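You operate a simulated robot arm through the tools that you are given. There is no shell and no other tool.

You are at the controls of a simulated two-armed robot. One attempt, no reset.

JOB
Set the air to 2 bar, try the rotary unit, then set 5 bar.
Fine: vent shut and air on first; selector 3 to 90 and back to 0.

Only the result counts: the job must be done as asked and must still hold three seconds after the hand-in. Knocking over, shifting, dropping, spilling or breaking anything else fails it.

ROBOT AND FRAMES
Two 7-joint arms with fingered hands on one trunk, on a carriage that runs on a rail from [-0.003, 0.842] to [0.004, -1.038] (x, y) and turns from -2.985 to 2.81 rad about z. Base frame: it is fixed where the carriage stands at the start and does not move with it; the origin is on the floor, on the carriage's upright axis, x ahead of it, y to its left, z up. Units: m, rad, N and s.
The left shoulder is at the start at [0.07, 0.188, 1.398], the right one opposite. With the tool pointing down near the work surface each hand reaches from about 0.1 to 0.8 m from the robot's upright axis, wherever it stands, measured 20 degrees to its own side. Places, roughly: latch three [0.6, -0.6, 0.9]; main gauge [0.8, -0.1, 1.4]; orange arm [0.8, -0.5, 1.3]; red lever [0.8, 0.2, 1.2]; regulator knob [0.8, 0, 1.3]; rotary unit [0.8, -0.5, 1.3]; selector one [0.5, -0.4, 0.9]; selector three [0.5, -0.6, 0.9]; selector two [0.5, -0.5, 0.9]; yellow lever [0.8, -0.3, 1.2]. Payload 4 kg a hand.
The tool frame of a hand sits at the grasp point between the pads (the TCP): z along the fingers, y along the line on which they close. The tips reach 0.026 m beyond it. The gripper opens to 0.132 m; its body begins 0.073 m behind the TCP. The gripper is a hand of 4 fingers: y runs from the thumb to the fingers, the wrist lies at [0, 0, -0.224] in the tool frame, and closing takes about 1.5 s.
Orientation is that of the tool frame in the base frame, as [roll, pitch, yaw] about the fixed x, y, z axes, in that order (R = Rz(yaw) Ry(pitch) Rx(roll)). With the fingers straight down and closing along the base's y, the tool's x points along the base's -x, its y along +y and its z along -z.

CONTROLS
- The arms move only by the tool play_rows. It takes "left_moves", "right_moves" or both (then of equal length, played together; a hand with none holds still); each is a list that holds one entry, the list of rows, each a list of 6 numbers: the shift along the base's x, y, z in m, then the turn, a rotation vector about the base's x, y, z in rad. In form: [[[tx, ty, tz, ax, ay, az], ...]]. A call has 1 to 20 rows; each row shifts and turns the commanded pose from where the row before left it. "left_claw" and "right_claw" are, for a hand that has rows, the closure, from 0 (fully open) to 1 (shut), set as the call begins (left out, the last holds). Rows are played at 5 a second. More than 0.05 m and 0.15 rad between two rows, or a gripper value outside its range, and nothing of the call is played. Where a pose cannot be reached the arm comes as near as it can. A force on the tool above 40 N (or 10 N above the force at the start of the call, whichever is more), or a blocked arm, ends the call early, and 0.2 s more pass. Each finger travels about 0.072 m/s and halts on what it meets, pressing with about 26 N; the grip force reading is that of the motor and also rises with nothing between the fingers. The clock runs only during rows and for 0.2 s after the last one: add rows that do not move to give the fingers time. It gives the time, the measured TCP pose, the force on the tool (base axes), the opening and the grip force at its end, in the units of the frame above (readings bear some noise), with the torque about the TCP (base axes, N m) and any sound that the robot's microphone picked up, and new pictures: "show" is both (left out), scene, wrist or none (wrist: the cameras of the hands that moved).
- Cameras (640 x 400 px; columns grow to the right, rows downward): "scene" is now at [0.1413, -0.0177, 1.6551]; the picture's right is [-0.18, -0.98, 0.00], its down [-0.29, 0.05, -0.96] and it looks along [0.94, -0.17, -0.29] (base axes); focal length 214 px, centre (320, 200). "left" rides on the left gripper at [-0.073, 0.006, -0.094] in its tool frame; the picture's right is [-0.08, -1.00, 0.00], its down [0.78, -0.06, -0.62] and it looks along [0.61, -0.05, 0.79] (tool axes); focal length 230 px, centre (320, 200). "right" rides on the right gripper at [0.073, 0.006, -0.094] in its tool frame; the picture's right is [-0.08, 1.00, 0.00], its down [-0.79, -0.06, -0.62] and it looks along [-0.61, -0.05, 0.79] (tool axes); focal length 230 px, centre (320, 200). There is no depth. A picture from a camera that has moved, and an enlarged one, comes with that camera's place and axes in the base frame and with its lens.
- lift_body(by): slides the trunk up (or, below 0, down) by that many m; the arms and the scene camera ride with it, the base frame stays. It gives what a move gives, with no picture.
- drive_base(legs): drives the robot by 1 to 6 legs, each [ahead, left, turn to the left] in m, m and rad, along the robot's own axes; the way and the turn of a leg run together, so that a leg with both is an arc; at most 1.5 m and 3.142 rad a leg. The arms and the cameras ride along, it lands a little off, and it stops where it bumps. It keeps to its track: a leg is cut to what the track allows. It gives what a move gives, and a new picture of the scene camera.
- curl_fingers(finger1, finger2, finger3, thumb_bend, hand): sets how far each is bent, from 0 (flat) to 100 (curled in); at 30 the hand is open as for a grip, at 70 the pads meet at the TCP. One left out holds its place. A second passes; each finger stops where it meets its share of the squeeze, and holds until it gets a number again. A gripper value or a shape takes the hand back. It gives what a move gives, with no picture; readings hold the bend of each and the force on the fingers (four entries, about 0 where the hand has none), thumb and palm.
- grasp_type(shape, hand): the hand has 4 fingers and takes this shape, open, in about a second: jaw (thumb against the fingers, like two jaws); tri (thumb and two fingers); tip (a fingertip pinch); poke (one finger out to press); point (the index stretched); flat (the hand flat); cup (the hand cupped); fist (a fist). The gripper value then closes the fingers along that shape, each until it touches; the sizes above hold for jaw. It gives what a move gives, with no picture.
- turn_head(pan, tilt): turns the head with the scene camera to pan (to the left, within 1.501 rad either way) and tilt (down, from -0.506 to 1.204), counted from straight ahead of the robot. It gives what a move gives, and a new picture of the scene camera.
- inspect(camera, box): a new picture of the part [left, top, right, bottom] of that camera's present view, enlarged. No time passes.
- finish_job(): hands the job in; it is judged then, once.

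Nothing tells you exact positions but the pictures and the camera data. Unless the task says otherwise, let go and move clear before handing in.

The tools are called after "Emit:" by a JSON object that holds its "api" and its "payload". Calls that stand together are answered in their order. play_rows: Moves the arms, as the interface text tells. Its arguments: {"type":"object","properties":{"left_moves":{"type":"array","items":{"type":"array","items":{"type":"array","items":{"type":"number"}}}},"left_claw":{"type":"number"},"right_moves":{"type":"array","items":{"type":"array","items":{"type":"array","items":{"type":"number"}}}},"right_claw":{"type":"number"},"show":{"type":"string","enum":["both","scene","wrist","none"]}},"required":[]} The other tools are called the same way: lift_body (by) moves the trunk up or down; grasp_type (shape, hand) gives the hand a shape; curl_fingers (finger1, finger2, finger3, thumb_bend, hand) moves the fingers one by one; drive_base (legs) drives the base; turn_head (pan, tilt) turns the head that bears the scene camera; inspect (camera, box) takes an enlarged picture of a part of a camera's view; finish_job () hands the job in.

At the start:

```text
time: 0.0
left_eef_pos: [0.4087, 0.0384, 1.6343]
left_tcp_rot: [3.141, 0.001, 3.141]
left_contact_force: [0.6, 0.5, 0.1]
left_wrist_torque: [0.01, 0.0, 0.01]
left_width: 0.1317
left_finger_force: 0.1
left_shape: jaw
left_bend: [30.0, 30.0, 30.0, 30.0]
left_finger forces: [0.0, 0.1, 0.0, 0.0, 0.1, 0.0]
right_eef_pos: [0.3254, -0.2521, 1.5537]
right_tcp_rot: [-3.141, 0.003, 3.14]
right_contact_force: [0.3, 0.1, 0.0]
right_wrist_torque: [-0.02, -0.02, 0.0]
right_width: 0.1319
right_finger_force: 0.0
right_shape: jaw
right_bend: [30.0, 30.0, 30.0, 30.0]
right_finger forces: [0.0, 0.0, 0.1, 0.1, 0.1, 0.0]
trunk travel left (down, up): [-0.875, 0.065]
robot x, y, heading: [0.0007, 0.0006, 0.003]
head pan, tilt (commanded): [-0.183, 0.295]
```

scene: 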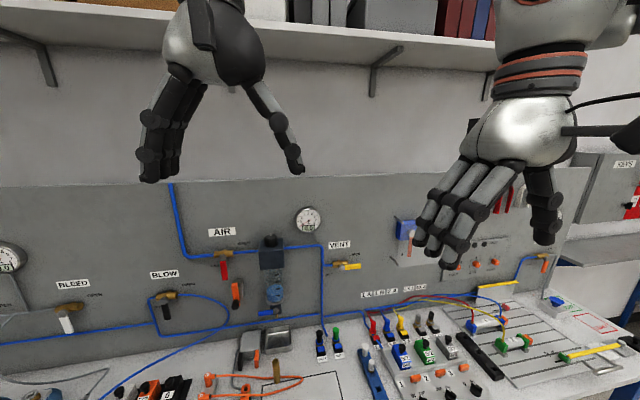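
right: 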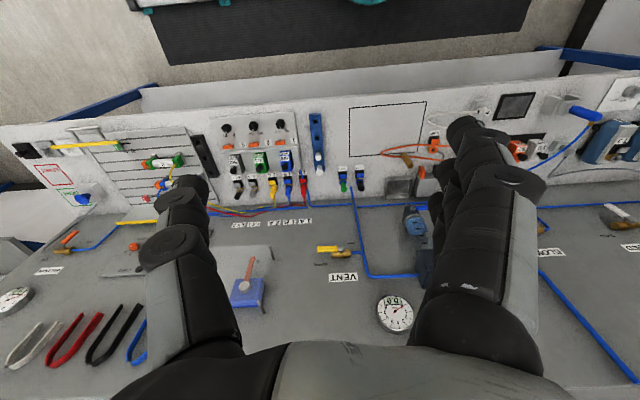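
left: 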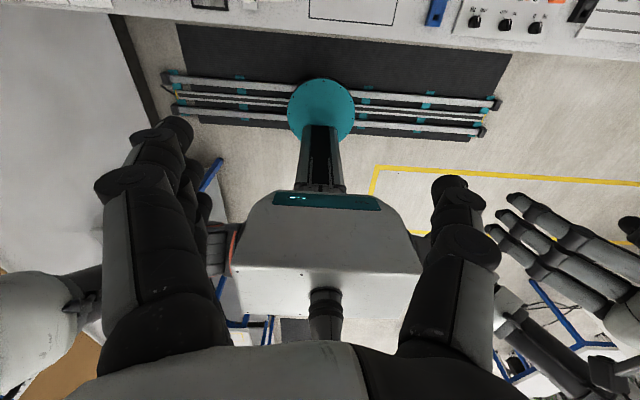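

I see a pneumatic panel with AIR and VENT valves, a regulator with a knob, a gauge, and a desk with three selector switches. First I'll enlarge the relevant parts of the view.

Emit:
{"api": "inspect", "payload": {"camera": "scene", "box": [180, 190, 380, 330]}}

Emit:
{"api": "inspect", "payload": {"camera": "scene", "box": [340, 290, 540, 400]}}

Emit:
{"api": "inspect", "payload": {"camera": "right", "box": [180, 100, 440, 340]}}

```text
2.86 times, centred on (280, 260) of scene
camera zoom: at [0.1413, -0.0177, 1.6551], right [-0.18, -0.98, 0.0], down [-0.29, 0.05, -0.96], along [0.94, -0.17, -0.29], focal length 613 px, centre (434, 29)
```

zoom: 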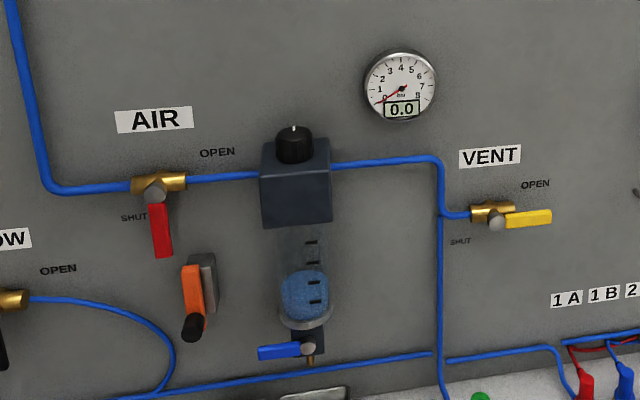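

```text
3.20 times, centred on (440, 345) of scene
camera zoom: at [0.1413, -0.0177, 1.6551], right [-0.18, -0.98, 0.0], down [-0.29, 0.05, -0.96], along [0.94, -0.17, -0.29], focal length 686 px, centre (-64, -264)
```

zoom: 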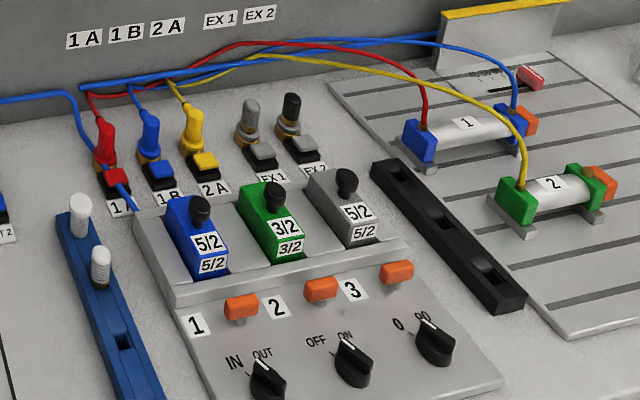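

```text
1.67 times, centred on (310, 220) of right
camera zoom: at [0.2502, -0.2444, 1.6463], right [0.08, 1.0, 0.0], down [0.78, -0.06, 0.62], along [0.62, -0.05, -0.79], focal length 384 px, centre (337, 167)
```

zoom: 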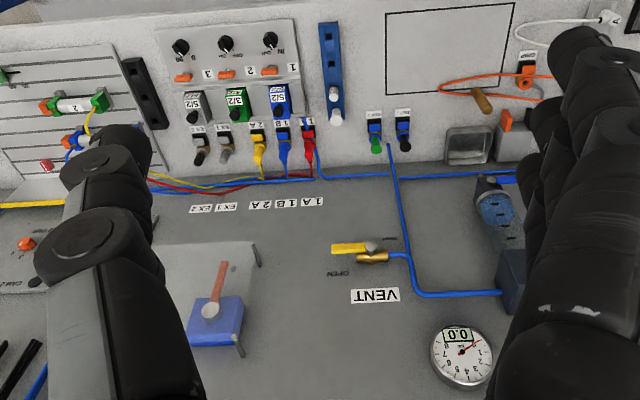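

The AIR lever is hanging down (shut) and the VENT lever points right (open); the gauge reads 0.0. I'll turn the head to see the rotary unit and selectors better.

Emit:
{"api": "turn_head", "payload": {"pan": -0.75, "tilt": 0.6}}

```text
time: 1.0
left_eef_pos: [0.4073, 0.0382, 1.6352]
left_tcp_rot: [-3.141, 0.0, -3.141]
left_contact_force: [0.5, 0.1, -0.5]
left_wrist_torque: [0.02, 0.0, -0.01]
left_width: 0.1316
left_finger_force: 0.0
left_shape: jaw
left_bend: [30.0, 30.0, 30.0, 30.0]
left_finger forces: [0.0, 0.0, 0.0, 0.1, 0.1, 0.0]
right_eef_pos: [0.3245, -0.2509, 1.5527]
right_tcp_rot: [3.141, 0.001, 3.142]
right_contact_force: [-0.2, 0.5, -0.2]
right_wrist_torque: [0.0, -0.03, -0.03]
right_width: 0.1319
right_finger_force: 0.0
right_shape: jaw
right_bend: [30.0, 30.0, 30.0, 30.0]
right_finger forces: [0.1, 0.1, 0.0, 0.1, 0.1, 0.1]
trunk travel left (down, up): [-0.875, 0.065]
robot x, y, heading: [0.0006, 0.0045, -0.0]
head pan, tilt (commanded): [-0.75, 0.6]
camera scene: at [0.1142, -0.0609, 1.6271], right [-0.68, -0.73, 0.0], down [-0.41, 0.38, -0.83], along [0.6, -0.56, -0.56], focal length 214 px, centre (320, 200)
```

scene: 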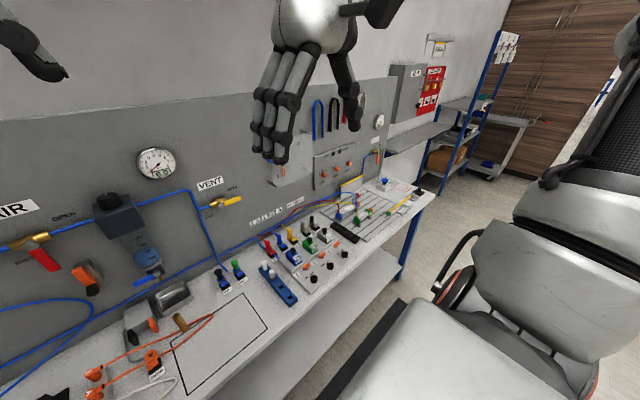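

Emit:
{"api": "inspect", "payload": {"camera": "scene", "box": [230, 200, 390, 300]}}

Emit:
{"api": "inspect", "payload": {"camera": "scene", "box": [260, 90, 420, 190]}}

Emit:
{"api": "inspect", "payload": {"camera": "scene", "box": [60, 140, 260, 265]}}

```text
4.00 times, centred on (310, 250) of scene
camera zoom: at [0.1142, -0.0609, 1.6271], right [-0.68, -0.73, 0.0], down [-0.41, 0.38, -0.83], along [0.6, -0.56, -0.56], focal length 858 px, centre (360, 0)
```

zoom: 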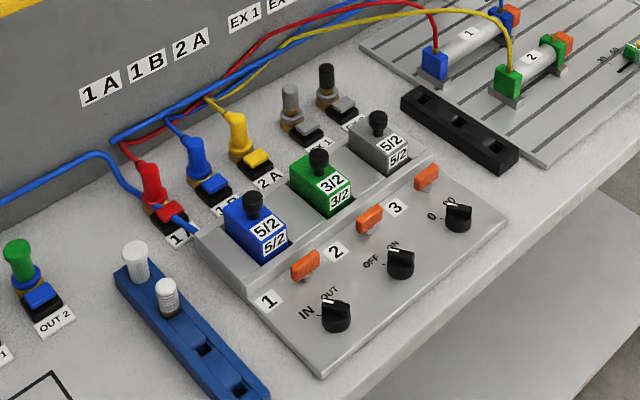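

```text
4.00 times, centred on (340, 140) of scene
camera zoom: at [0.1142, -0.0609, 1.6271], right [-0.68, -0.73, 0.0], down [-0.41, 0.38, -0.83], along [0.6, -0.56, -0.56], focal length 858 px, centre (240, 440)
```

zoom: 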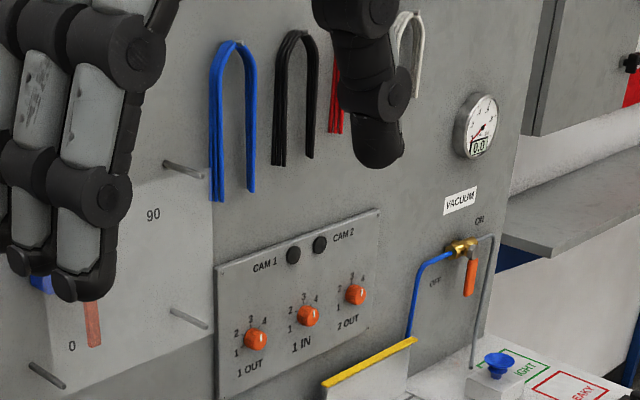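

```text
3.20 times, centred on (160, 202) of scene
camera zoom: at [0.1142, -0.0609, 1.6271], right [-0.68, -0.73, 0.0], down [-0.41, 0.38, -0.83], along [0.6, -0.56, -0.56], focal length 686 px, centre (832, 192)
```

zoom: 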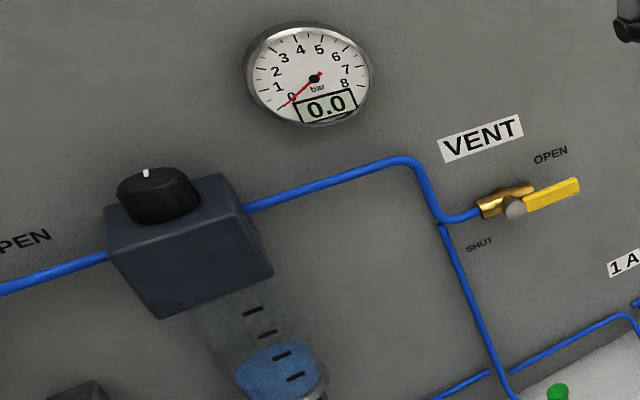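

I have a rough layout; depth is uncertain, so I'll drive 0.3 m to the right along the rail to get parallax and be nearer the vent and the selectors.

Emit:
{"api": "drive_base", "payload": {"legs": [[0, -0.3, 0]]}}

Emit:
{"api": "turn_head", "payload": {"pan": -0.18, "tilt": 0.5}}

```text
time: 3.0
left_eef_pos: [0.4089, -0.2654, 1.6347]
left_tcp_rot: [-3.139, 0.0, 3.137]
left_contact_force: [-0.9, 0.5, 0.1]
left_wrist_torque: [-0.05, -0.02, 0.01]
left_width: 0.1318
left_finger_force: 0.1
left_shape: jaw
left_bend: [30.0, 30.0, 30.0, 30.0]
left_finger forces: [0.0, 0.1, 0.0, 0.1, 0.0, 0.1]
right_eef_pos: [0.3237, -0.555, 1.5532]
right_tcp_rot: [-3.14, 0.0, 3.134]
right_contact_force: [0.1, 0.4, -0.3]
right_wrist_torque: [-0.03, 0.0, 0.01]
right_width: 0.1319
right_finger_force: 0.2
right_shape: jaw
right_bend: [30.0, 30.0, 30.0, 30.0]
right_finger forces: [0.0, 0.0, 0.1, 0.0, 0.1, 0.0]
trunk travel left (down, up): [-0.875, 0.065]
robot x, y, heading: [-0.0005, -0.302, -0.002]
head pan, tilt (commanded): [-0.75, 0.6]
camera scene: at [0.1149, -0.3634, 1.6272], right [-0.69, -0.73, 0.0], down [-0.41, 0.39, -0.83], along [0.6, -0.57, -0.56], focal length 214 px, centre (320, 200)
```

scene: 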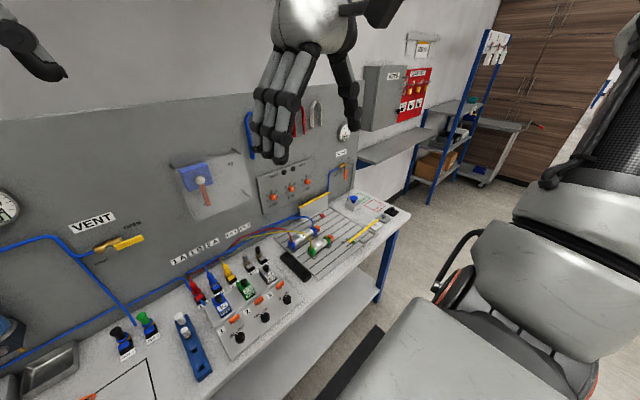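

```text
time: 4.0
left_eef_pos: [0.4102, -0.2706, 1.6347]
left_tcp_rot: [3.141, 0.001, 3.135]
left_contact_force: [0.0, -0.1, -0.5]
left_wrist_torque: [0.0, -0.02, -0.01]
left_width: 0.132
left_finger_force: 0.1
left_shape: jaw
left_bend: [30.0, 30.0, 30.0, 30.0]
left_finger forces: [0.1, 0.1, 0.0, 0.1, 0.0, 0.1]
right_eef_pos: [0.3235, -0.5598, 1.553]
right_tcp_rot: [3.14, 0.002, 3.135]
right_contact_force: [-0.4, -0.3, 0.0]
right_wrist_torque: [-0.01, 0.0, 0.01]
right_width: 0.132
right_finger_force: 0.0
right_shape: jaw
right_bend: [30.0, 30.0, 30.0, 30.0]
right_finger forces: [0.0, 0.1, 0.1, 0.0, 0.0, 0.0]
trunk travel left (down, up): [-0.875, 0.065]
robot x, y, heading: [0.0032, -0.3026, -0.001]
head pan, tilt (commanded): [-0.18, 0.499]
camera scene: at [0.14, -0.3248, 1.6362], right [-0.19, -0.98, 0.0], down [-0.47, 0.09, -0.88], along [0.86, -0.16, -0.48], focal length 214 px, centre (320, 200)
```

scene: 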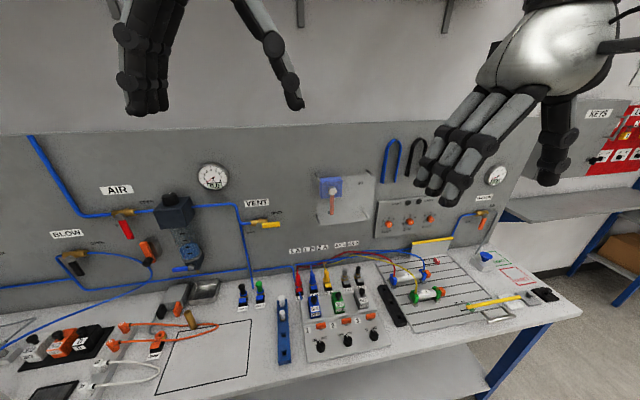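

This view covers everything I need. I'll zoom in for triangulation and details.

Emit:
{"api": "inspect", "payload": {"camera": "scene", "box": [90, 155, 290, 280]}}

Emit:
{"api": "inspect", "payload": {"camera": "scene", "box": [270, 260, 430, 360]}}

Emit:
{"api": "inspect", "payload": {"camera": "scene", "box": [280, 150, 440, 250]}}

Emit:
{"api": "inspect", "payload": {"camera": "scene", "box": [300, 310, 400, 372]}}

Emit:
{"api": "inspect", "payload": {"camera": "right", "box": [100, 80, 540, 355]}}

```text
3.20 times, centred on (190, 218) of scene
camera zoom: at [0.14, -0.3248, 1.6362], right [-0.19, -0.98, 0.0], down [-0.47, 0.09, -0.88], along [0.86, -0.16, -0.48], focal length 686 px, centre (736, 144)
```

zoom: 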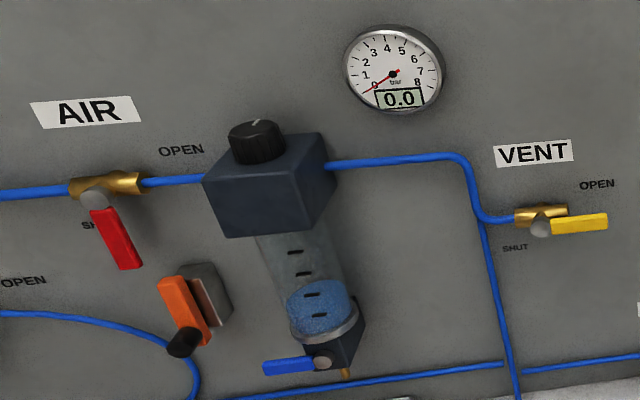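

```text
4.00 times, centred on (350, 310) of scene
camera zoom: at [0.14, -0.3248, 1.6362], right [-0.19, -0.98, 0.0], down [-0.47, 0.09, -0.88], along [0.86, -0.16, -0.48], focal length 858 px, centre (200, -240)
```

zoom: 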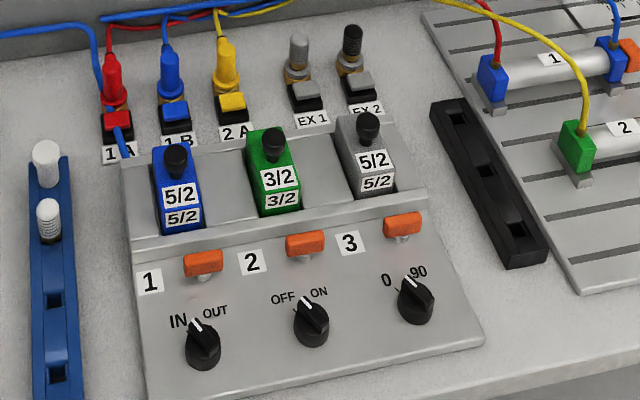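

```text
4.00 times, centred on (360, 200) of scene
camera zoom: at [0.14, -0.3248, 1.6362], right [-0.19, -0.98, 0.0], down [-0.47, 0.09, -0.88], along [0.86, -0.16, -0.48], focal length 858 px, centre (160, 200)
```

zoom: 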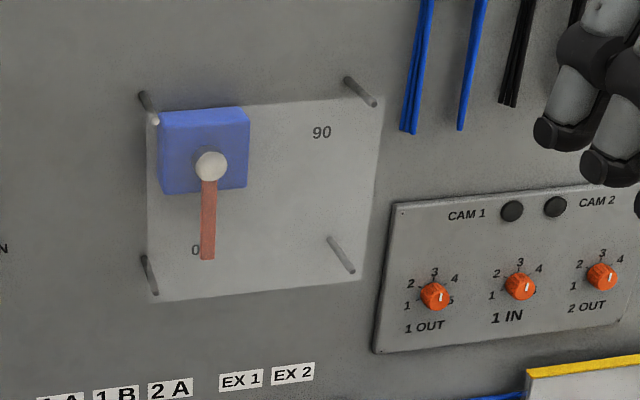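

```text
6.40 times, centred on (350, 341) of scene
camera zoom: at [0.14, -0.3248, 1.6362], right [-0.19, -0.98, 0.0], down [-0.47, 0.09, -0.88], along [0.86, -0.16, -0.48], focal length 1373 px, centre (128, -702)
```

zoom: 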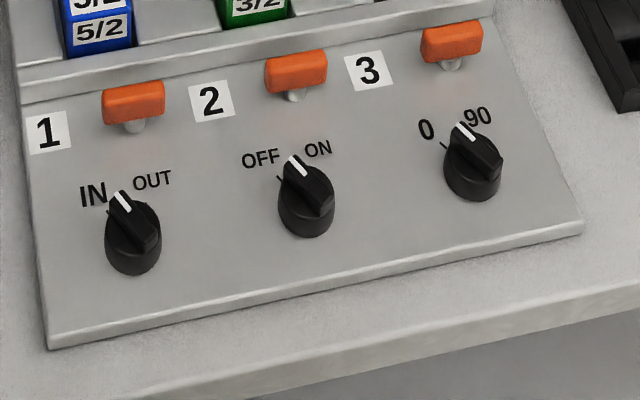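

```text
1.45 times, centred on (320, 218) of right
camera zoom: at [0.2498, -0.5528, 1.6461], right [0.08, 1.0, 0.0], down [0.78, -0.07, 0.62], along [0.62, -0.05, -0.79], focal length 335 px, centre (320, 174)
```

zoom: 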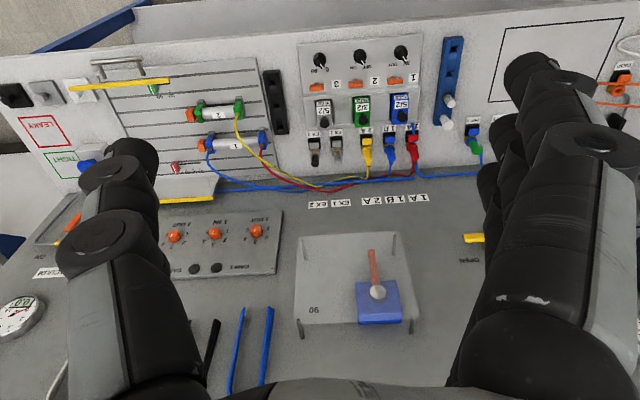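

I now take the vent pivot to be about [0.81, -0.226, 1.177] with its handle reaching y ≈ -0.30. The AIR pivot is about [0.805, 0.184, 1.273] with its handle down to z ≈ 1.185, the regulator knob about [0.809, 0.025, 1.33], and selector 3 about [0.505, -0.57, 0.917]. I'll shape the right hand for poking and point it forward at the panel.

Emit:
{"api": "grasp_type", "payload": {"hand": "right", "shape": "poke"}}

Emit:
{"api": "play_rows", "payload": {"right_moves": [[[0.015, 0.005, -0.024, 0, -0.1309, 0], [0.015, 0.005, -0.024, 0, -0.1309, 0], [0.015, 0.005, -0.024, 0, -0.1309, 0], [0.015, 0.005, -0.024, 0, -0.1309, 0], [0.015, 0.005, -0.024, 0, -0.1309, 0], [0.015, 0.005, -0.024, 0, -0.1309, 0], [0.015, 0.005, -0.024, 0, -0.1309, 0], [0.015, 0.005, -0.024, 0, -0.1309, 0], [0.015, 0.005, -0.024, 0, -0.1309, 0], [0.015, 0.005, -0.024, 0, -0.1309, 0], [0.015, 0.005, -0.024, 0, -0.1309, 0], [0.015, 0.005, -0.024, 0, -0.1309, 0]]]}}

```text
time: 4.9
left_eef_pos: [0.4091, -0.2689, 1.6334]
left_tcp_rot: [-3.14, 0.0, 3.138]
left_contact_force: [1.3, -1.0, 0.5]
left_wrist_torque: [0.0, -0.01, -0.01]
left_width: 0.1317
left_finger_force: 0.1
left_shape: jaw
left_bend: [30.0, 30.0, 30.0, 30.0]
left_finger forces: [0.1, 0.1, 0.1, 0.0, 0.1, 0.0]
right_eef_pos: [0.3233, -0.5579, 1.553]
right_tcp_rot: [-3.14, 0.002, 3.134]
right_contact_force: [-0.1, -0.1, 0.4]
right_wrist_torque: [0.0, 0.01, 0.04]
right_width: 0.0
right_finger_force: 0.1
right_shape: poke
right_bend: [100.0, 100.0, 100.0, 46.0]
right_finger forces: [0.0, 0.0, 0.0, 0.1, 0.0, 0.0]
trunk travel left (down, up): [-0.875, 0.065]
robot x, y, heading: [0.003, -0.3053, -0.004]
head pan, tilt (commanded): [-0.18, 0.499]
```

```text
time: 7.5
left_eef_pos: [0.4095, -0.2714, 1.6329]
left_tcp_rot: [3.141, -0.002, 3.137]
left_contact_force: [-0.2, 0.0, 0.4]
left_wrist_torque: [0.01, 0.01, 0.01]
left_width: 0.1319
left_finger_force: 0.1
left_shape: jaw
left_bend: [30.0, 30.0, 30.0, 30.0]
left_finger forces: [0.0, 0.0, 0.1, 0.1, 0.1, 0.1]
right_eef_pos: [0.4382, -0.5616, 1.4351]
right_tcp_rot: [3.136, 0.991, -3.138]
right_contact_force: [-0.2, -0.4, -0.3]
right_wrist_torque: [0.01, 0.0, 0.04]
right_width: 0.0
right_finger_force: 0.0
right_shape: poke
right_bend: [100.0, 100.0, 100.0, 46.0]
right_finger forces: [0.0, 0.2, 0.0, 0.1, 0.1, 0.0]
right hand out of reach, approached as far as the arm can: row 7, 8, 9, 10, 11, 12
trunk travel left (down, up): [-0.875, 0.065]
robot x, y, heading: [0.0001, -0.3056, -0.006]
head pan, tilt (commanded): [-0.18, 0.499]
camera scene: at [0.1413, -0.325, 1.636], right [-0.18, -0.98, 0.0], down [-0.47, 0.09, -0.88], along [0.86, -0.16, -0.48], focal length 214 px, centre (320, 200)
camera right: at [0.3198, -0.556, 1.4246], right [0.04, 1.0, 0.07], down [-0.08, -0.06, 0.99], along [1.0, -0.04, 0.08], focal length 230 px, centre (320, 200)
```

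scene: 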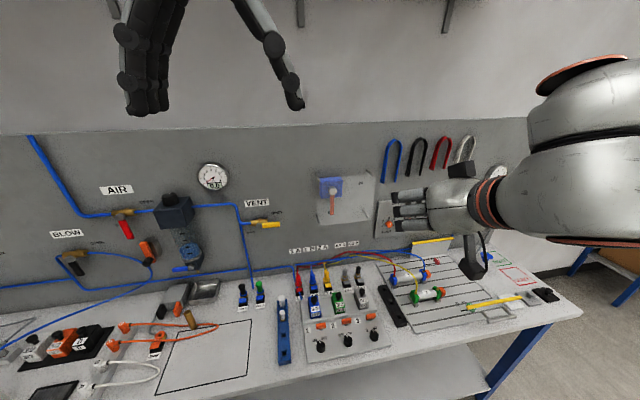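
right: 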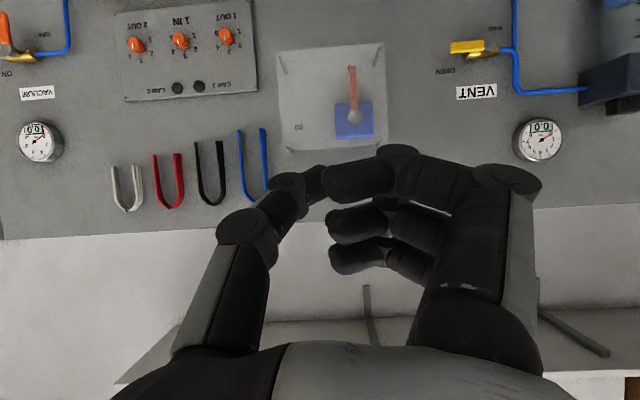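

The hand came near but did not fully turn forward (too close to the body). I'll switch to the "point" shape and move further out towards the panel.

Emit:
{"api": "grasp_type", "payload": {"hand": "right", "shape": "point"}}

Emit:
{"api": "play_rows", "payload": {"right_moves": [[[0.03, 0.01, -0.02, 0, 0, 0], [0.03, 0.01, -0.02, 0, 0, 0], [0.03, 0.01, -0.02, 0, 0, 0], [0, 0, 0, 0, 0, 0]]]}}

```text
time: 8.4
left_eef_pos: [0.4079, -0.2689, 1.6333]
left_tcp_rot: [3.141, 0.0, 3.137]
left_contact_force: [1.3, 0.2, 0.3]
left_wrist_torque: [-0.01, 0.01, 0.01]
left_width: 0.1317
left_finger_force: 0.1
left_shape: jaw
left_bend: [30.0, 30.0, 30.0, 30.0]
left_finger forces: [0.0, 0.0, 0.1, 0.1, 0.0, 0.1]
right_eef_pos: [0.438, -0.5595, 1.4349]
right_tcp_rot: [3.14, 0.99, -3.138]
right_contact_force: [-0.2, -0.5, 0.2]
right_wrist_torque: [-0.02, 0.02, 0.01]
right_width: 0.1261
right_finger_force: 0.1
right_shape: point
right_bend: [28.0, 100.0, 100.0, 54.0]
right_finger forces: [0.0, 0.0, 0.0, 0.1, 0.0, 0.0]
trunk travel left (down, up): [-0.875, 0.065]
robot x, y, heading: [0.0028, -0.307, -0.007]
head pan, tilt (commanded): [-0.18, 0.499]
```

```text
time: 9.4
left_eef_pos: [0.4078, -0.2701, 1.635]
left_tcp_rot: [3.141, 0.0, 3.136]
left_contact_force: [0.3, -0.1, 0.3]
left_wrist_torque: [0.01, 0.02, 0.0]
left_width: 0.1316
left_finger_force: 0.0
left_shape: jaw
left_bend: [30.0, 30.0, 30.0, 30.0]
left_finger forces: [0.1, 0.0, 0.0, 0.0, 0.0, 0.1]
right_eef_pos: [0.5277, -0.5292, 1.3767]
right_tcp_rot: [3.137, 0.989, -3.138]
right_contact_force: [0.1, -0.3, -0.8]
right_wrist_torque: [0.01, -0.01, 0.03]
right_width: 0.126
right_finger_force: 0.1
right_shape: point
right_bend: [28.0, 100.0, 100.0, 54.0]
right_finger forces: [0.0, 0.1, 0.1, 0.1, 0.1, 0.1]
trunk travel left (down, up): [-0.875, 0.065]
robot x, y, heading: [0.0015, -0.3088, -0.005]
head pan, tilt (commanded): [-0.18, 0.499]
camera scene: at [0.1404, -0.3245, 1.6361], right [-0.18, -0.98, 0.0], down [-0.47, 0.09, -0.88], along [0.86, -0.16, -0.48], focal length 214 px, centre (320, 200)
camera right: at [0.4082, -0.5231, 1.3659], right [0.04, 1.0, 0.07], down [-0.09, -0.06, 0.99], along [1.0, -0.04, 0.08], focal length 230 px, centre (320, 200)
```

scene: 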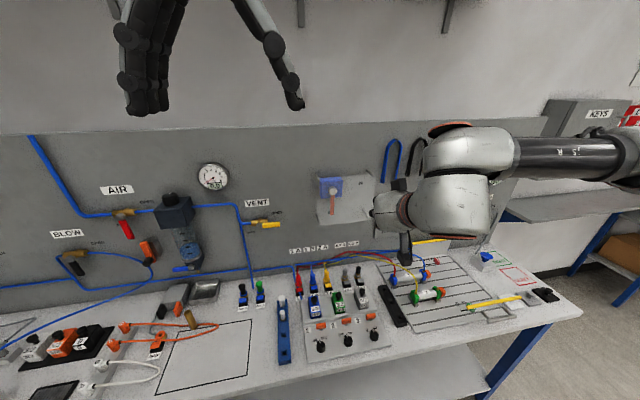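
right: 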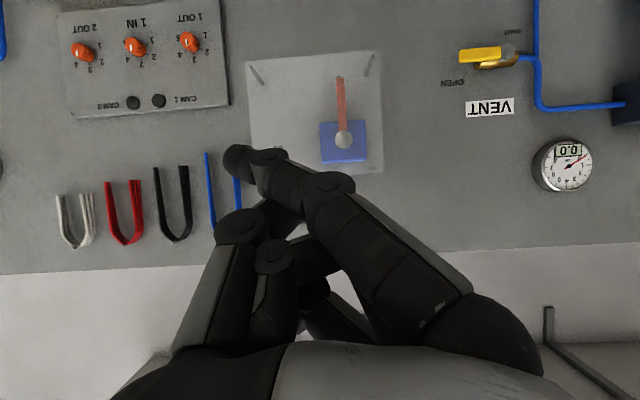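

The index finger seems to be stretched; I'll look closely at the hand to find where the fingertip lies.

Emit:
{"api": "inspect", "payload": {"camera": "right", "box": [180, 120, 500, 320]}}

Emit:
{"api": "inspect", "payload": {"camera": "scene", "box": [340, 110, 500, 280]}}

```text
2.00 times, centred on (340, 220) of right
camera zoom: at [0.4082, -0.5231, 1.3659], right [0.04, 1.0, 0.07], down [-0.09, -0.06, 0.99], along [1.0, -0.04, 0.08], focal length 460 px, centre (280, 160)
```

zoom: 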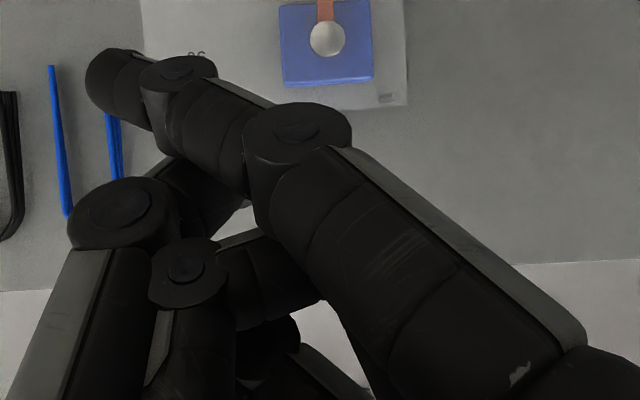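

```text
2.35 times, centred on (420, 195) of scene
camera zoom: at [0.1404, -0.3245, 1.6361], right [-0.18, -0.98, 0.0], down [-0.47, 0.09, -0.88], along [0.86, -0.16, -0.48], focal length 505 px, centre (85, 212)
```

zoom: 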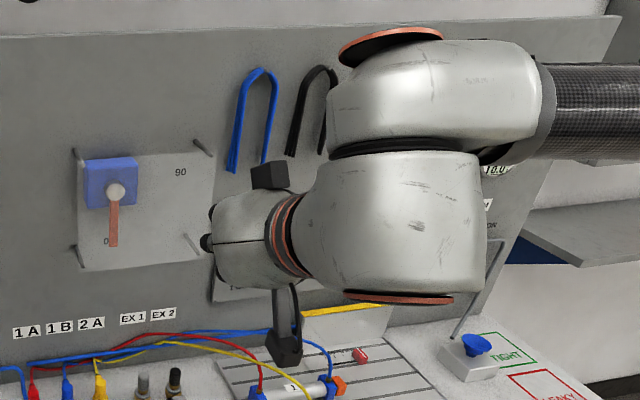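

The pointed index runs diagonally across the tool, so its tip is hard to place. A closed fingertip pinch meets right at the TCP, so I'll use that as the pusher instead.

Emit:
{"api": "grasp_type", "payload": {"hand": "right", "shape": "tip"}}

Emit:
{"api": "play_rows", "payload": {"right_moves": [[[0, 0, 0, 0, 0, 0], [0, 0, 0, 0, 0, 0], [0, 0, 0, 0, 0, 0], [0, 0, 0, 0, 0, 0], [0, 0, 0, 0, 0, 0], [0, 0, 0, 0, 0, 0], [0, 0, 0, 0, 0, 0], [0, 0, 0, 0, 0, 0]]], "right_claw": 1.0, "show": "wrist"}}

```text
time: 10.3
left_eef_pos: [0.4079, -0.2695, 1.6342]
left_tcp_rot: [3.141, -0.001, 3.136]
left_contact_force: [-0.4, -0.7, -0.6]
left_wrist_torque: [-0.02, 0.01, 0.0]
left_width: 0.1316
left_finger_force: 0.1
left_shape: jaw
left_bend: [30.0, 30.0, 30.0, 30.0]
left_finger forces: [0.0, 0.0, 0.0, 0.1, 0.1, 0.0]
right_eef_pos: [0.527, -0.5284, 1.3767]
right_tcp_rot: [3.139, 0.99, -3.138]
right_contact_force: [0.5, -0.3, -0.1]
right_wrist_torque: [0.0, 0.02, 0.0]
right_width: 0.1319
right_finger_force: 0.0
right_shape: tip
right_bend: [0.0, 30.0, 0.0, 30.0]
right_finger forces: [0.0, 0.0, 0.0, 0.0, 0.1, 0.0]
trunk travel left (down, up): [-0.875, 0.065]
robot x, y, heading: [0.0007, -0.3035, -0.011]
head pan, tilt (commanded): [-0.18, 0.499]
```

```text
time: 12.1
left_eef_pos: [0.4092, -0.2696, 1.6339]
left_tcp_rot: [3.14, 0.001, 3.136]
left_contact_force: [-1.0, 0.6, -0.3]
left_wrist_torque: [0.0, 0.01, -0.01]
left_width: 0.1319
left_finger_force: 0.0
left_shape: jaw
left_bend: [30.0, 30.0, 30.0, 30.0]
left_finger forces: [0.0, 0.0, 0.0, 0.1, 0.1, 0.1]
right_eef_pos: [0.526, -0.5286, 1.3759]
right_tcp_rot: [3.137, 0.991, -3.137]
right_contact_force: [0.3, 0.2, -0.6]
right_wrist_torque: [-0.01, 0.04, -0.02]
right_width: 0.0001
right_finger_force: 26.1
right_shape: tip
right_bend: [25.0, 62.0, 25.0, 67.0]
right_finger forces: [0.0, 0.1, 0.0, 0.0, 0.0, 0.0]
trunk travel left (down, up): [-0.875, 0.065]
robot x, y, heading: [-0.0036, -0.308, -0.006]
head pan, tilt (commanded): [-0.18, 0.499]
camera right: at [0.4077, -0.5222, 1.3662], right [0.04, 1.0, 0.07], down [-0.08, -0.06, 0.99], along [1.0, -0.04, 0.08], focal length 230 px, centre (320, 200)
```

right: 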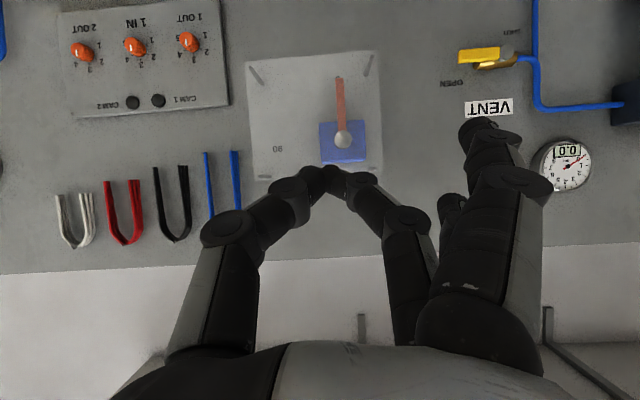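

In "tip" the middle finger and thumb meet while the outer fingers stick out. I'll curl the outer two in, leaving only the pinch tip at the TCP.

Emit:
{"api": "curl_fingers", "payload": {"hand": "right", "finger1": 100, "finger2": 68, "finger3": 100, "thumb_bend": 68}}

Emit:
{"api": "play_rows", "payload": {"right_moves": [[[0.01, 0.01, -0.02, 0, -0.1, 0], [0.01, 0.01, -0.02, 0, -0.1, 0], [0.01, 0.01, -0.02, 0, -0.1, 0], [0.01, 0.01, -0.02, 0, -0.1, 0], [0.01, 0.01, -0.02, 0, -0.1, 0], [0, 0, 0, 0, -0.08, 0], [0, 0, 0, 0, 0, 0]]]}}

```text
time: 13.1
left_eef_pos: [0.4092, -0.2696, 1.6341]
left_tcp_rot: [-3.14, 0.0, 3.136]
left_contact_force: [0.2, -0.7, 0.4]
left_wrist_torque: [-0.01, 0.0, 0.0]
left_width: 0.132
left_finger_force: 0.1
left_shape: jaw
left_bend: [30.0, 30.0, 30.0, 30.0]
left_finger forces: [0.0, 0.0, 0.0, 0.1, 0.1, 0.1]
right_eef_pos: [0.5265, -0.5296, 1.376]
right_tcp_rot: [3.138, 0.992, -3.138]
right_contact_force: [-0.6, 1.2, -0.6]
right_wrist_torque: [0.02, -0.02, -0.01]
right_width: 0.0396
right_finger_force: 0.1
right_shape: fingers
right_bend: [100.0, 68.0, 100.0, 68.0]
right_finger forces: [0.1, 0.0, 0.1, 0.0, 0.0, 0.1]
trunk travel left (down, up): [-0.875, 0.065]
robot x, y, heading: [-0.0032, -0.3061, -0.002]
head pan, tilt (commanded): [-0.18, 0.499]
```

```text
time: 14.7
left_eef_pos: [0.41, -0.269, 1.634]
left_tcp_rot: [-3.141, -0.001, 3.137]
left_contact_force: [0.5, -0.1, -0.6]
left_wrist_torque: [0.01, 0.02, 0.0]
left_width: 0.1319
left_finger_force: 0.0
left_shape: jaw
left_bend: [30.0, 30.0, 30.0, 30.0]
left_finger forces: [0.0, 0.1, 0.0, 0.1, 0.0, 0.1]
right_eef_pos: [0.593, -0.6107, 1.4342]
right_tcp_rot: [-2.297, 1.557, -2.287]
right_contact_force: [0.0, 0.0, 0.0]
right_wrist_torque: [0.0, 0.02, 0.0]
right_width: 0.0398
right_finger_force: 0.0
right_shape: fingers
right_bend: [100.0, 68.0, 100.0, 68.0]
right_finger forces: [0.0, 0.0, 0.1, 0.1, 0.1, 0.0]
right hand out of reach, approached as far as the arm can: row 1, 2, 3, 4, 5, 6
trunk travel left (down, up): [-0.875, 0.065]
robot x, y, heading: [0.0007, -0.3054, -0.001]
head pan, tilt (commanded): [-0.18, 0.499]
camera scene: at [0.1407, -0.3231, 1.6361], right [-0.18, -0.98, 0.0], down [-0.47, 0.09, -0.88], along [0.86, -0.16, -0.48], focal length 214 px, centre (320, 200)
camera right: at [0.4981, -0.6064, 1.3619], right [-0.01, 1.0, 0.07], down [-0.61, -0.06, 0.79], along [0.79, -0.03, 0.61], focal length 230 px, centre (320, 200)
```

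scene: 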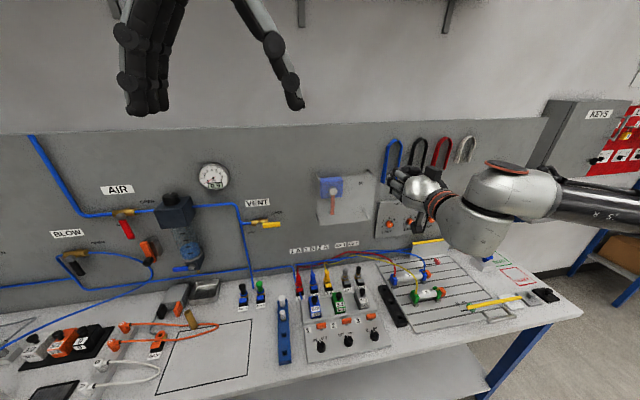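
right: 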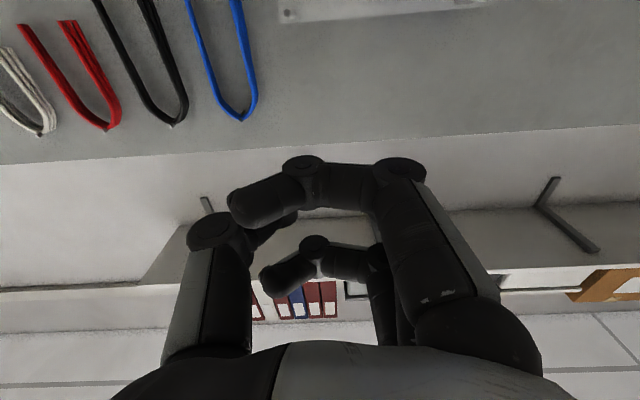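

The forward pose is comfortable at about shoulder height, so I'll lower the trunk 0.25 m to bring the shoulders level with the valves.

Emit:
{"api": "lift_body", "payload": {"by": -0.25}}

Emit:
{"api": "play_rows", "payload": {"right_moves": [[[0.0, 0.03, 0.0, 0, 0, 0], [0.0, 0.04, 0.0, 0, 0, 0], [0.0, 0.05, 0.0, 0, 0, 0], [0.0, 0.05, 0.0, 0, 0, 0], [0.0, 0.04, 0.0, 0, 0, 0], [0, 0, 0, 0, 0, 0]]]}}

```text
time: 17.3
left_eef_pos: [0.4078, -0.2693, 1.3846]
left_tcp_rot: [-3.141, -0.001, 3.135]
left_contact_force: [0.6, -0.7, -0.1]
left_wrist_torque: [0.01, 0.01, -0.01]
left_width: 0.1317
left_finger_force: 0.0
left_shape: jaw
left_bend: [30.0, 30.0, 30.0, 30.0]
left_finger forces: [0.0, 0.0, 0.1, 0.0, 0.0, 0.0]
right_eef_pos: [0.5926, -0.6119, 1.1843]
right_tcp_rot: [-2.329, 1.558, -2.322]
right_contact_force: [0.3, -0.2, -0.5]
right_wrist_torque: [-0.01, -0.03, 0.02]
right_width: 0.0395
right_finger_force: 0.0
right_shape: fingers
right_bend: [100.0, 68.0, 100.0, 68.0]
right_finger forces: [0.0, 0.0, 0.0, 0.0, 0.0, 0.0]
trunk travel left (down, up): [-0.625, 0.315]
robot x, y, heading: [-0.0027, -0.311, -0.005]
head pan, tilt (commanded): [-0.18, 0.499]
```

```text
time: 18.7
left_eef_pos: [0.4095, -0.2703, 1.3834]
left_tcp_rot: [3.142, 0.0, 3.136]
left_contact_force: [-0.1, 0.4, -0.8]
left_wrist_torque: [0.05, -0.02, 0.01]
left_width: 0.1318
left_finger_force: 0.1
left_shape: jaw
left_bend: [30.0, 30.0, 30.0, 30.0]
left_finger forces: [0.1, 0.0, 0.0, 0.0, 0.1, 0.0]
right_eef_pos: [0.5927, -0.434, 1.2646]
right_tcp_rot: [-2.326, 1.553, -2.317]
right_contact_force: [-0.2, -0.2, -0.2]
right_wrist_torque: [-0.01, 0.0, 0.0]
right_width: 0.0395
right_finger_force: 0.1
right_shape: fingers
right_bend: [100.0, 68.0, 100.0, 68.0]
right_finger forces: [0.0, 0.0, 0.0, 0.1, 0.1, 0.0]
right hand out of reach, approached as far as the arm can: row 1, 2, 3, 4, 5
trunk travel left (down, up): [-0.625, 0.315]
robot x, y, heading: [0.0005, -0.305, -0.005]
head pan, tilt (commanded): [-0.18, 0.499]
camera scene: at [0.1398, -0.3247, 1.3862], right [-0.18, -0.98, 0.0], down [-0.47, 0.09, -0.88], along [0.86, -0.16, -0.48], focal length 214 px, centre (320, 200)
camera right: at [0.4978, -0.4289, 1.1926], right [-0.01, 1.0, 0.06], down [-0.61, -0.06, 0.79], along [0.8, -0.03, 0.61], focal length 230 px, centre (320, 200)
```

scene: 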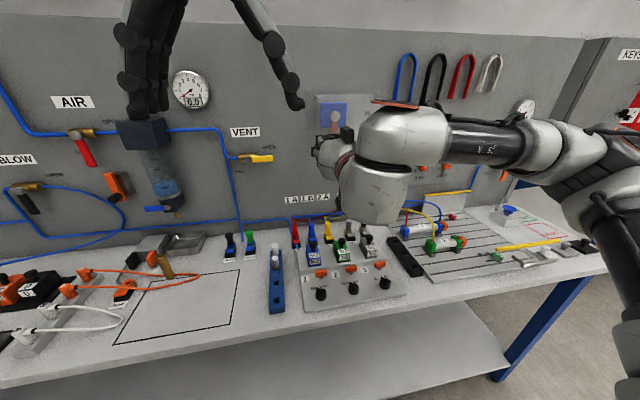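
right: 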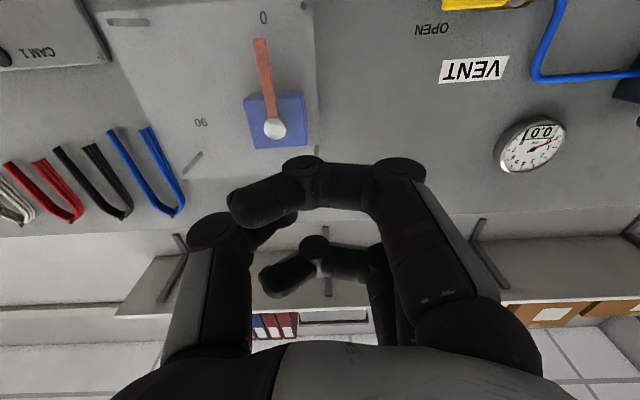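

The wrist can hold "forward" about 0.1 m above the shoulder, so I'll lower the trunk another 0.1 m and then approach the vent lever from above.

Emit:
{"api": "lift_body", "payload": {"by": -0.1}}

Emit:
{"api": "play_rows", "payload": {"right_moves": [[[0.02, 0.03, 0.02, 0, 0, 0], [0.02, 0.03, 0.01, 0, 0, 0], [0.02, 0.03, 0.01, 0, 0, 0], [0, 0, 0, 0, 0, 0]]]}}

```text
time: 20.0
left_eef_pos: [0.4078, -0.2701, 1.2852]
left_tcp_rot: [3.14, 0.001, 3.135]
left_contact_force: [0.1, 0.2, 0.5]
left_wrist_torque: [0.0, 0.02, -0.01]
left_width: 0.1321
left_finger_force: 0.1
left_shape: jaw
left_bend: [30.0, 30.0, 30.0, 30.0]
left_finger forces: [0.0, 0.1, 0.0, 0.1, 0.0, 0.0]
right_eef_pos: [0.5934, -0.4322, 1.1655]
right_tcp_rot: [-2.264, 1.551, -2.253]
right_contact_force: [-0.1, 0.1, -0.1]
right_wrist_torque: [-0.03, -0.02, 0.01]
right_width: 0.0398
right_finger_force: 0.1
right_shape: fingers
right_bend: [100.0, 68.0, 100.0, 68.0]
right_finger forces: [0.0, 0.0, 0.1, 0.1, 0.1, 0.1]
trunk travel left (down, up): [-0.525, 0.415]
robot x, y, heading: [-0.0006, -0.3034, -0.005]
head pan, tilt (commanded): [-0.18, 0.499]
```

```text
time: 21.0
left_eef_pos: [0.4083, -0.2694, 1.2838]
left_tcp_rot: [-3.141, 0.001, 3.135]
left_contact_force: [0.1, -0.9, -0.6]
left_wrist_torque: [0.06, 0.0, 0.02]
left_width: 0.132
left_finger_force: 0.1
left_shape: jaw
left_bend: [30.0, 30.0, 30.0, 30.0]
left_finger forces: [0.0, 0.1, 0.0, 0.1, 0.0, 0.0]
right_eef_pos: [0.6199, -0.4118, 1.1884]
right_tcp_rot: [-2.288, 1.552, -2.278]
right_contact_force: [-0.5, -0.1, -0.3]
right_wrist_torque: [-0.01, 0.0, 0.02]
right_width: 0.0397
right_finger_force: 0.1
right_shape: fingers
right_bend: [100.0, 68.0, 100.0, 68.0]
right_finger forces: [0.0, 0.1, 0.1, 0.0, 0.0, 0.1]
right hand out of reach, approached as far as the arm can: row 1, 2, 3
trunk travel left (down, up): [-0.525, 0.415]
robot x, y, heading: [0.0022, -0.3063, -0.008]
head pan, tilt (commanded): [-0.18, 0.499]
camera scene: at [0.1401, -0.3234, 1.2862], right [-0.18, -0.98, 0.0], down [-0.47, 0.09, -0.88], along [0.86, -0.16, -0.48], focal length 214 px, centre (320, 200)
camera right: at [0.5243, -0.4068, 1.1164], right [-0.01, 1.0, 0.06], down [-0.61, -0.06, 0.79], along [0.8, -0.03, 0.61], focal length 230 px, centre (320, 200)
```

scene: 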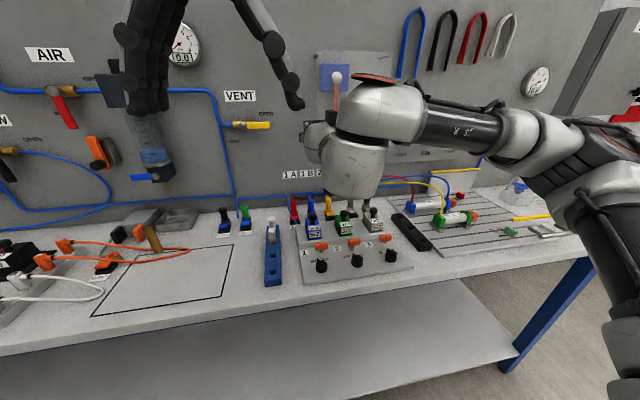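
right: 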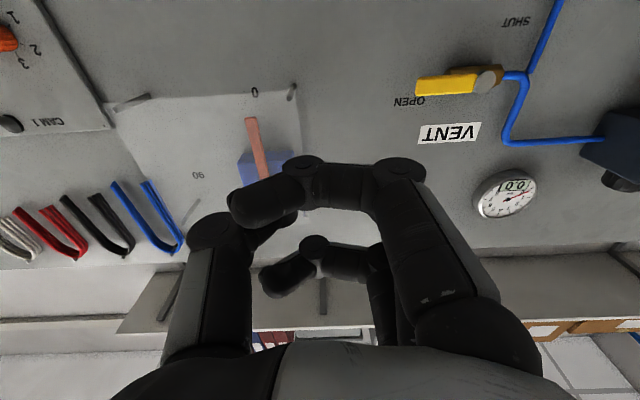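

The right arm can't reach that far across itself while pointing forward, so I'll drive the carriage left about 0.27 m to put the vent more squarely ahead of the right shoulder.

Emit:
{"api": "drive_base", "payload": {"legs": [[0, 0.27, 0]]}}

Emit:
{"api": "turn_head", "payload": {"pan": -0.3, "tilt": 0.15}}

```text
time: 22.9
left_eef_pos: [0.4082, -0.0105, 1.2841]
left_tcp_rot: [3.141, -0.001, 3.132]
left_contact_force: [-0.7, -0.3, 0.1]
left_wrist_torque: [-0.03, 0.0, 0.0]
left_width: 0.1321
left_finger_force: 0.1
left_shape: jaw
left_bend: [30.0, 30.0, 30.0, 30.0]
left_finger forces: [0.0, 0.0, 0.0, 0.1, 0.1, 0.0]
right_eef_pos: [0.618, -0.1541, 1.1891]
right_tcp_rot: [-2.295, 1.551, -2.286]
right_contact_force: [-0.3, 0.5, -0.3]
right_wrist_torque: [0.03, 0.01, 0.03]
right_width: 0.0395
right_finger_force: 0.0
right_shape: fingers
right_bend: [100.0, 68.0, 100.0, 68.0]
right_finger forces: [0.1, 0.0, 0.1, 0.0, 0.0, 0.0]
trunk travel left (down, up): [-0.525, 0.415]
robot x, y, heading: [0.0013, -0.0457, -0.01]
head pan, tilt (commanded): [-0.18, 0.499]
camera scene: at [0.1391, -0.0638, 1.2862], right [-0.19, -0.98, 0.0], down [-0.47, 0.09, -0.88], along [0.86, -0.16, -0.48], focal length 214 px, centre (320, 200)
```

scene: 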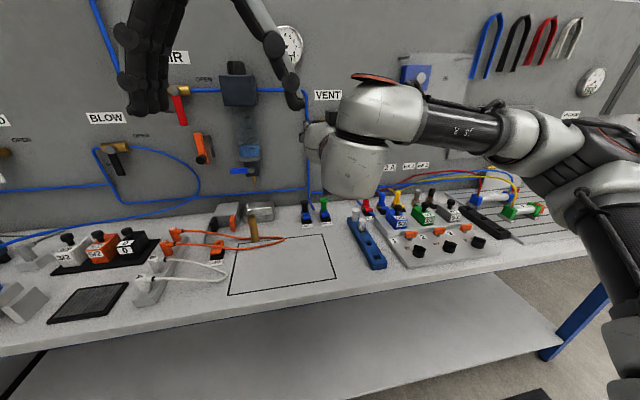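

```text
time: 23.7
left_eef_pos: [0.4083, -0.0099, 1.2832]
left_tcp_rot: [3.141, 0.0, 3.133]
left_contact_force: [-0.5, -0.5, 0.0]
left_wrist_torque: [0.01, -0.01, -0.02]
left_width: 0.132
left_finger_force: 0.0
left_shape: jaw
left_bend: [30.0, 30.0, 30.0, 30.0]
left_finger forces: [0.1, 0.0, 0.0, 0.0, 0.0, 0.0]
right_eef_pos: [0.6173, -0.1525, 1.1892]
right_tcp_rot: [-2.3, 1.553, -2.291]
right_contact_force: [-0.5, 0.5, 0.1]
right_wrist_torque: [-0.02, 0.03, 0.02]
right_width: 0.0396
right_finger_force: 0.0
right_shape: fingers
right_bend: [100.0, 68.0, 100.0, 68.0]
right_finger forces: [0.0, 0.0, 0.0, 0.0, 0.0, 0.0]
trunk travel left (down, up): [-0.525, 0.415]
robot x, y, heading: [-0.002, -0.0446, -0.008]
head pan, tilt (commanded): [-0.3, 0.15]
camera scene: at [0.138, -0.0749, 1.3185], right [-0.3, -0.95, 0.0], down [-0.14, 0.05, -0.99], along [0.94, -0.3, -0.15], focal length 214 px, centre (320, 200)
```

scene: 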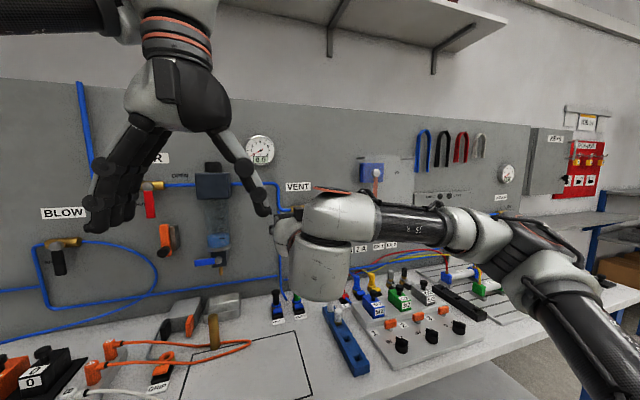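

Now the vent is ahead of the right shoulder. I'll move the right hand forward and right, above the yellow handle.

Emit:
{"api": "play_rows", "payload": {"right_moves": [[[0.01, -0.03, 0.015, 0, 0, 0], [0.02, -0.03, 0.015, 0, 0, 0], [0.02, -0.03, 0.015, 0, 0, 0], [0.02, -0.025, 0.005, 0, 0, 0], [0.02, -0.01, 0.0, 0, 0, 0], [0, 0, 0, 0, 0, 0]]]}}

```text
time: 25.1
left_eef_pos: [0.4073, -0.0108, 1.2835]
left_tcp_rot: [3.14, -0.001, 3.132]
left_contact_force: [0.3, -0.6, -0.1]
left_wrist_torque: [-0.02, 0.0, 0.01]
left_width: 0.1318
left_finger_force: 0.0
left_shape: jaw
left_bend: [30.0, 30.0, 30.0, 30.0]
left_finger forces: [0.0, 0.1, 0.0, 0.1, 0.0, 0.1]
right_eef_pos: [0.7089, -0.2782, 1.2372]
right_tcp_rot: [-2.265, 1.551, -2.257]
right_contact_force: [-0.4, 0.1, 0.8]
right_wrist_torque: [0.0, 0.0, 0.03]
right_width: 0.0394
right_finger_force: 0.1
right_shape: fingers
right_bend: [100.0, 68.0, 100.0, 68.0]
right_finger forces: [0.0, 0.1, 0.1, 0.0, 0.0, 0.0]
trunk travel left (down, up): [-0.525, 0.415]
robot x, y, heading: [0.0027, -0.0431, -0.01]
head pan, tilt (commanded): [-0.3, 0.15]
camera scene: at [0.1375, -0.0747, 1.3186], right [-0.3, -0.95, 0.0], down [-0.14, 0.05, -0.99], along [0.94, -0.3, -0.15], focal length 214 px, centre (320, 200)
camera right: at [0.6136, -0.2728, 1.1647], right [-0.01, 1.0, 0.06], down [-0.61, -0.05, 0.79], along [0.79, -0.03, 0.61], focal length 230 px, centre (320, 200)
```

scene: 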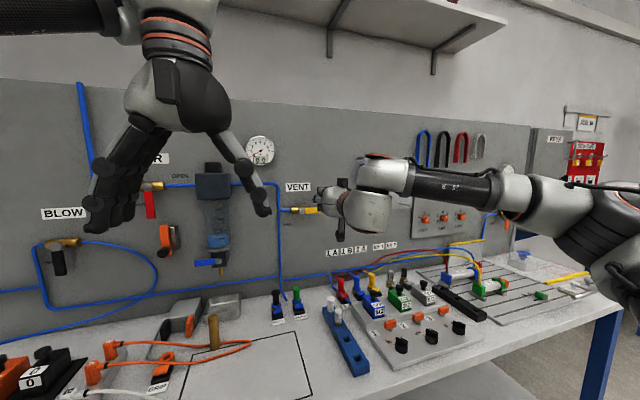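
right: 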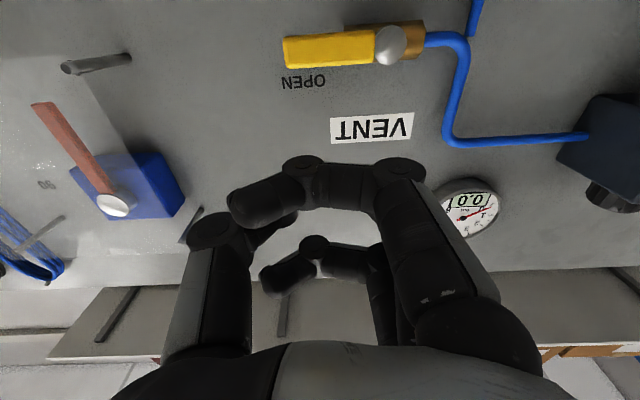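

The lever and its pivot are in clear view of the wrist camera. I'll zoom to see which part of the hand is foremost.

Emit:
{"api": "inspect", "payload": {"camera": "scene", "box": [270, 150, 400, 250]}}

Emit:
{"api": "inspect", "payload": {"camera": "right", "box": [160, 120, 480, 320]}}

```text
4.00 times, centred on (335, 200) of scene
camera zoom: at [0.1375, -0.0747, 1.3186], right [-0.3, -0.95, 0.0], down [-0.14, 0.05, -0.99], along [0.94, -0.3, -0.15], focal length 858 px, centre (260, 200)
```

zoom: 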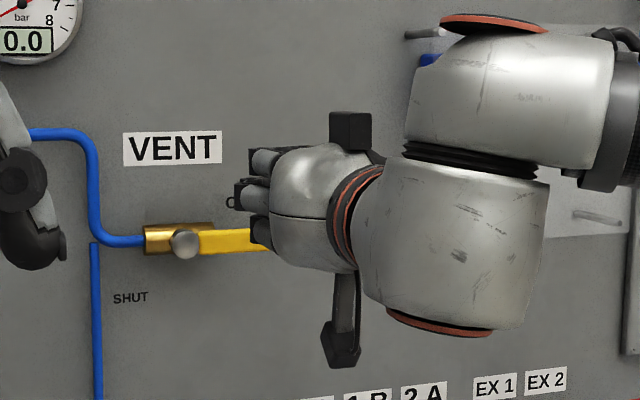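

```text
2.00 times, centred on (320, 220) of right
camera zoom: at [0.6136, -0.2728, 1.1647], right [-0.01, 1.0, 0.06], down [-0.61, -0.05, 0.79], along [0.79, -0.03, 0.61], focal length 460 px, centre (320, 160)
```

zoom: 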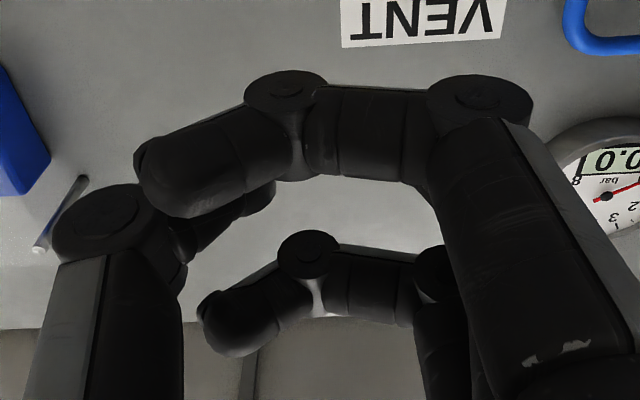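

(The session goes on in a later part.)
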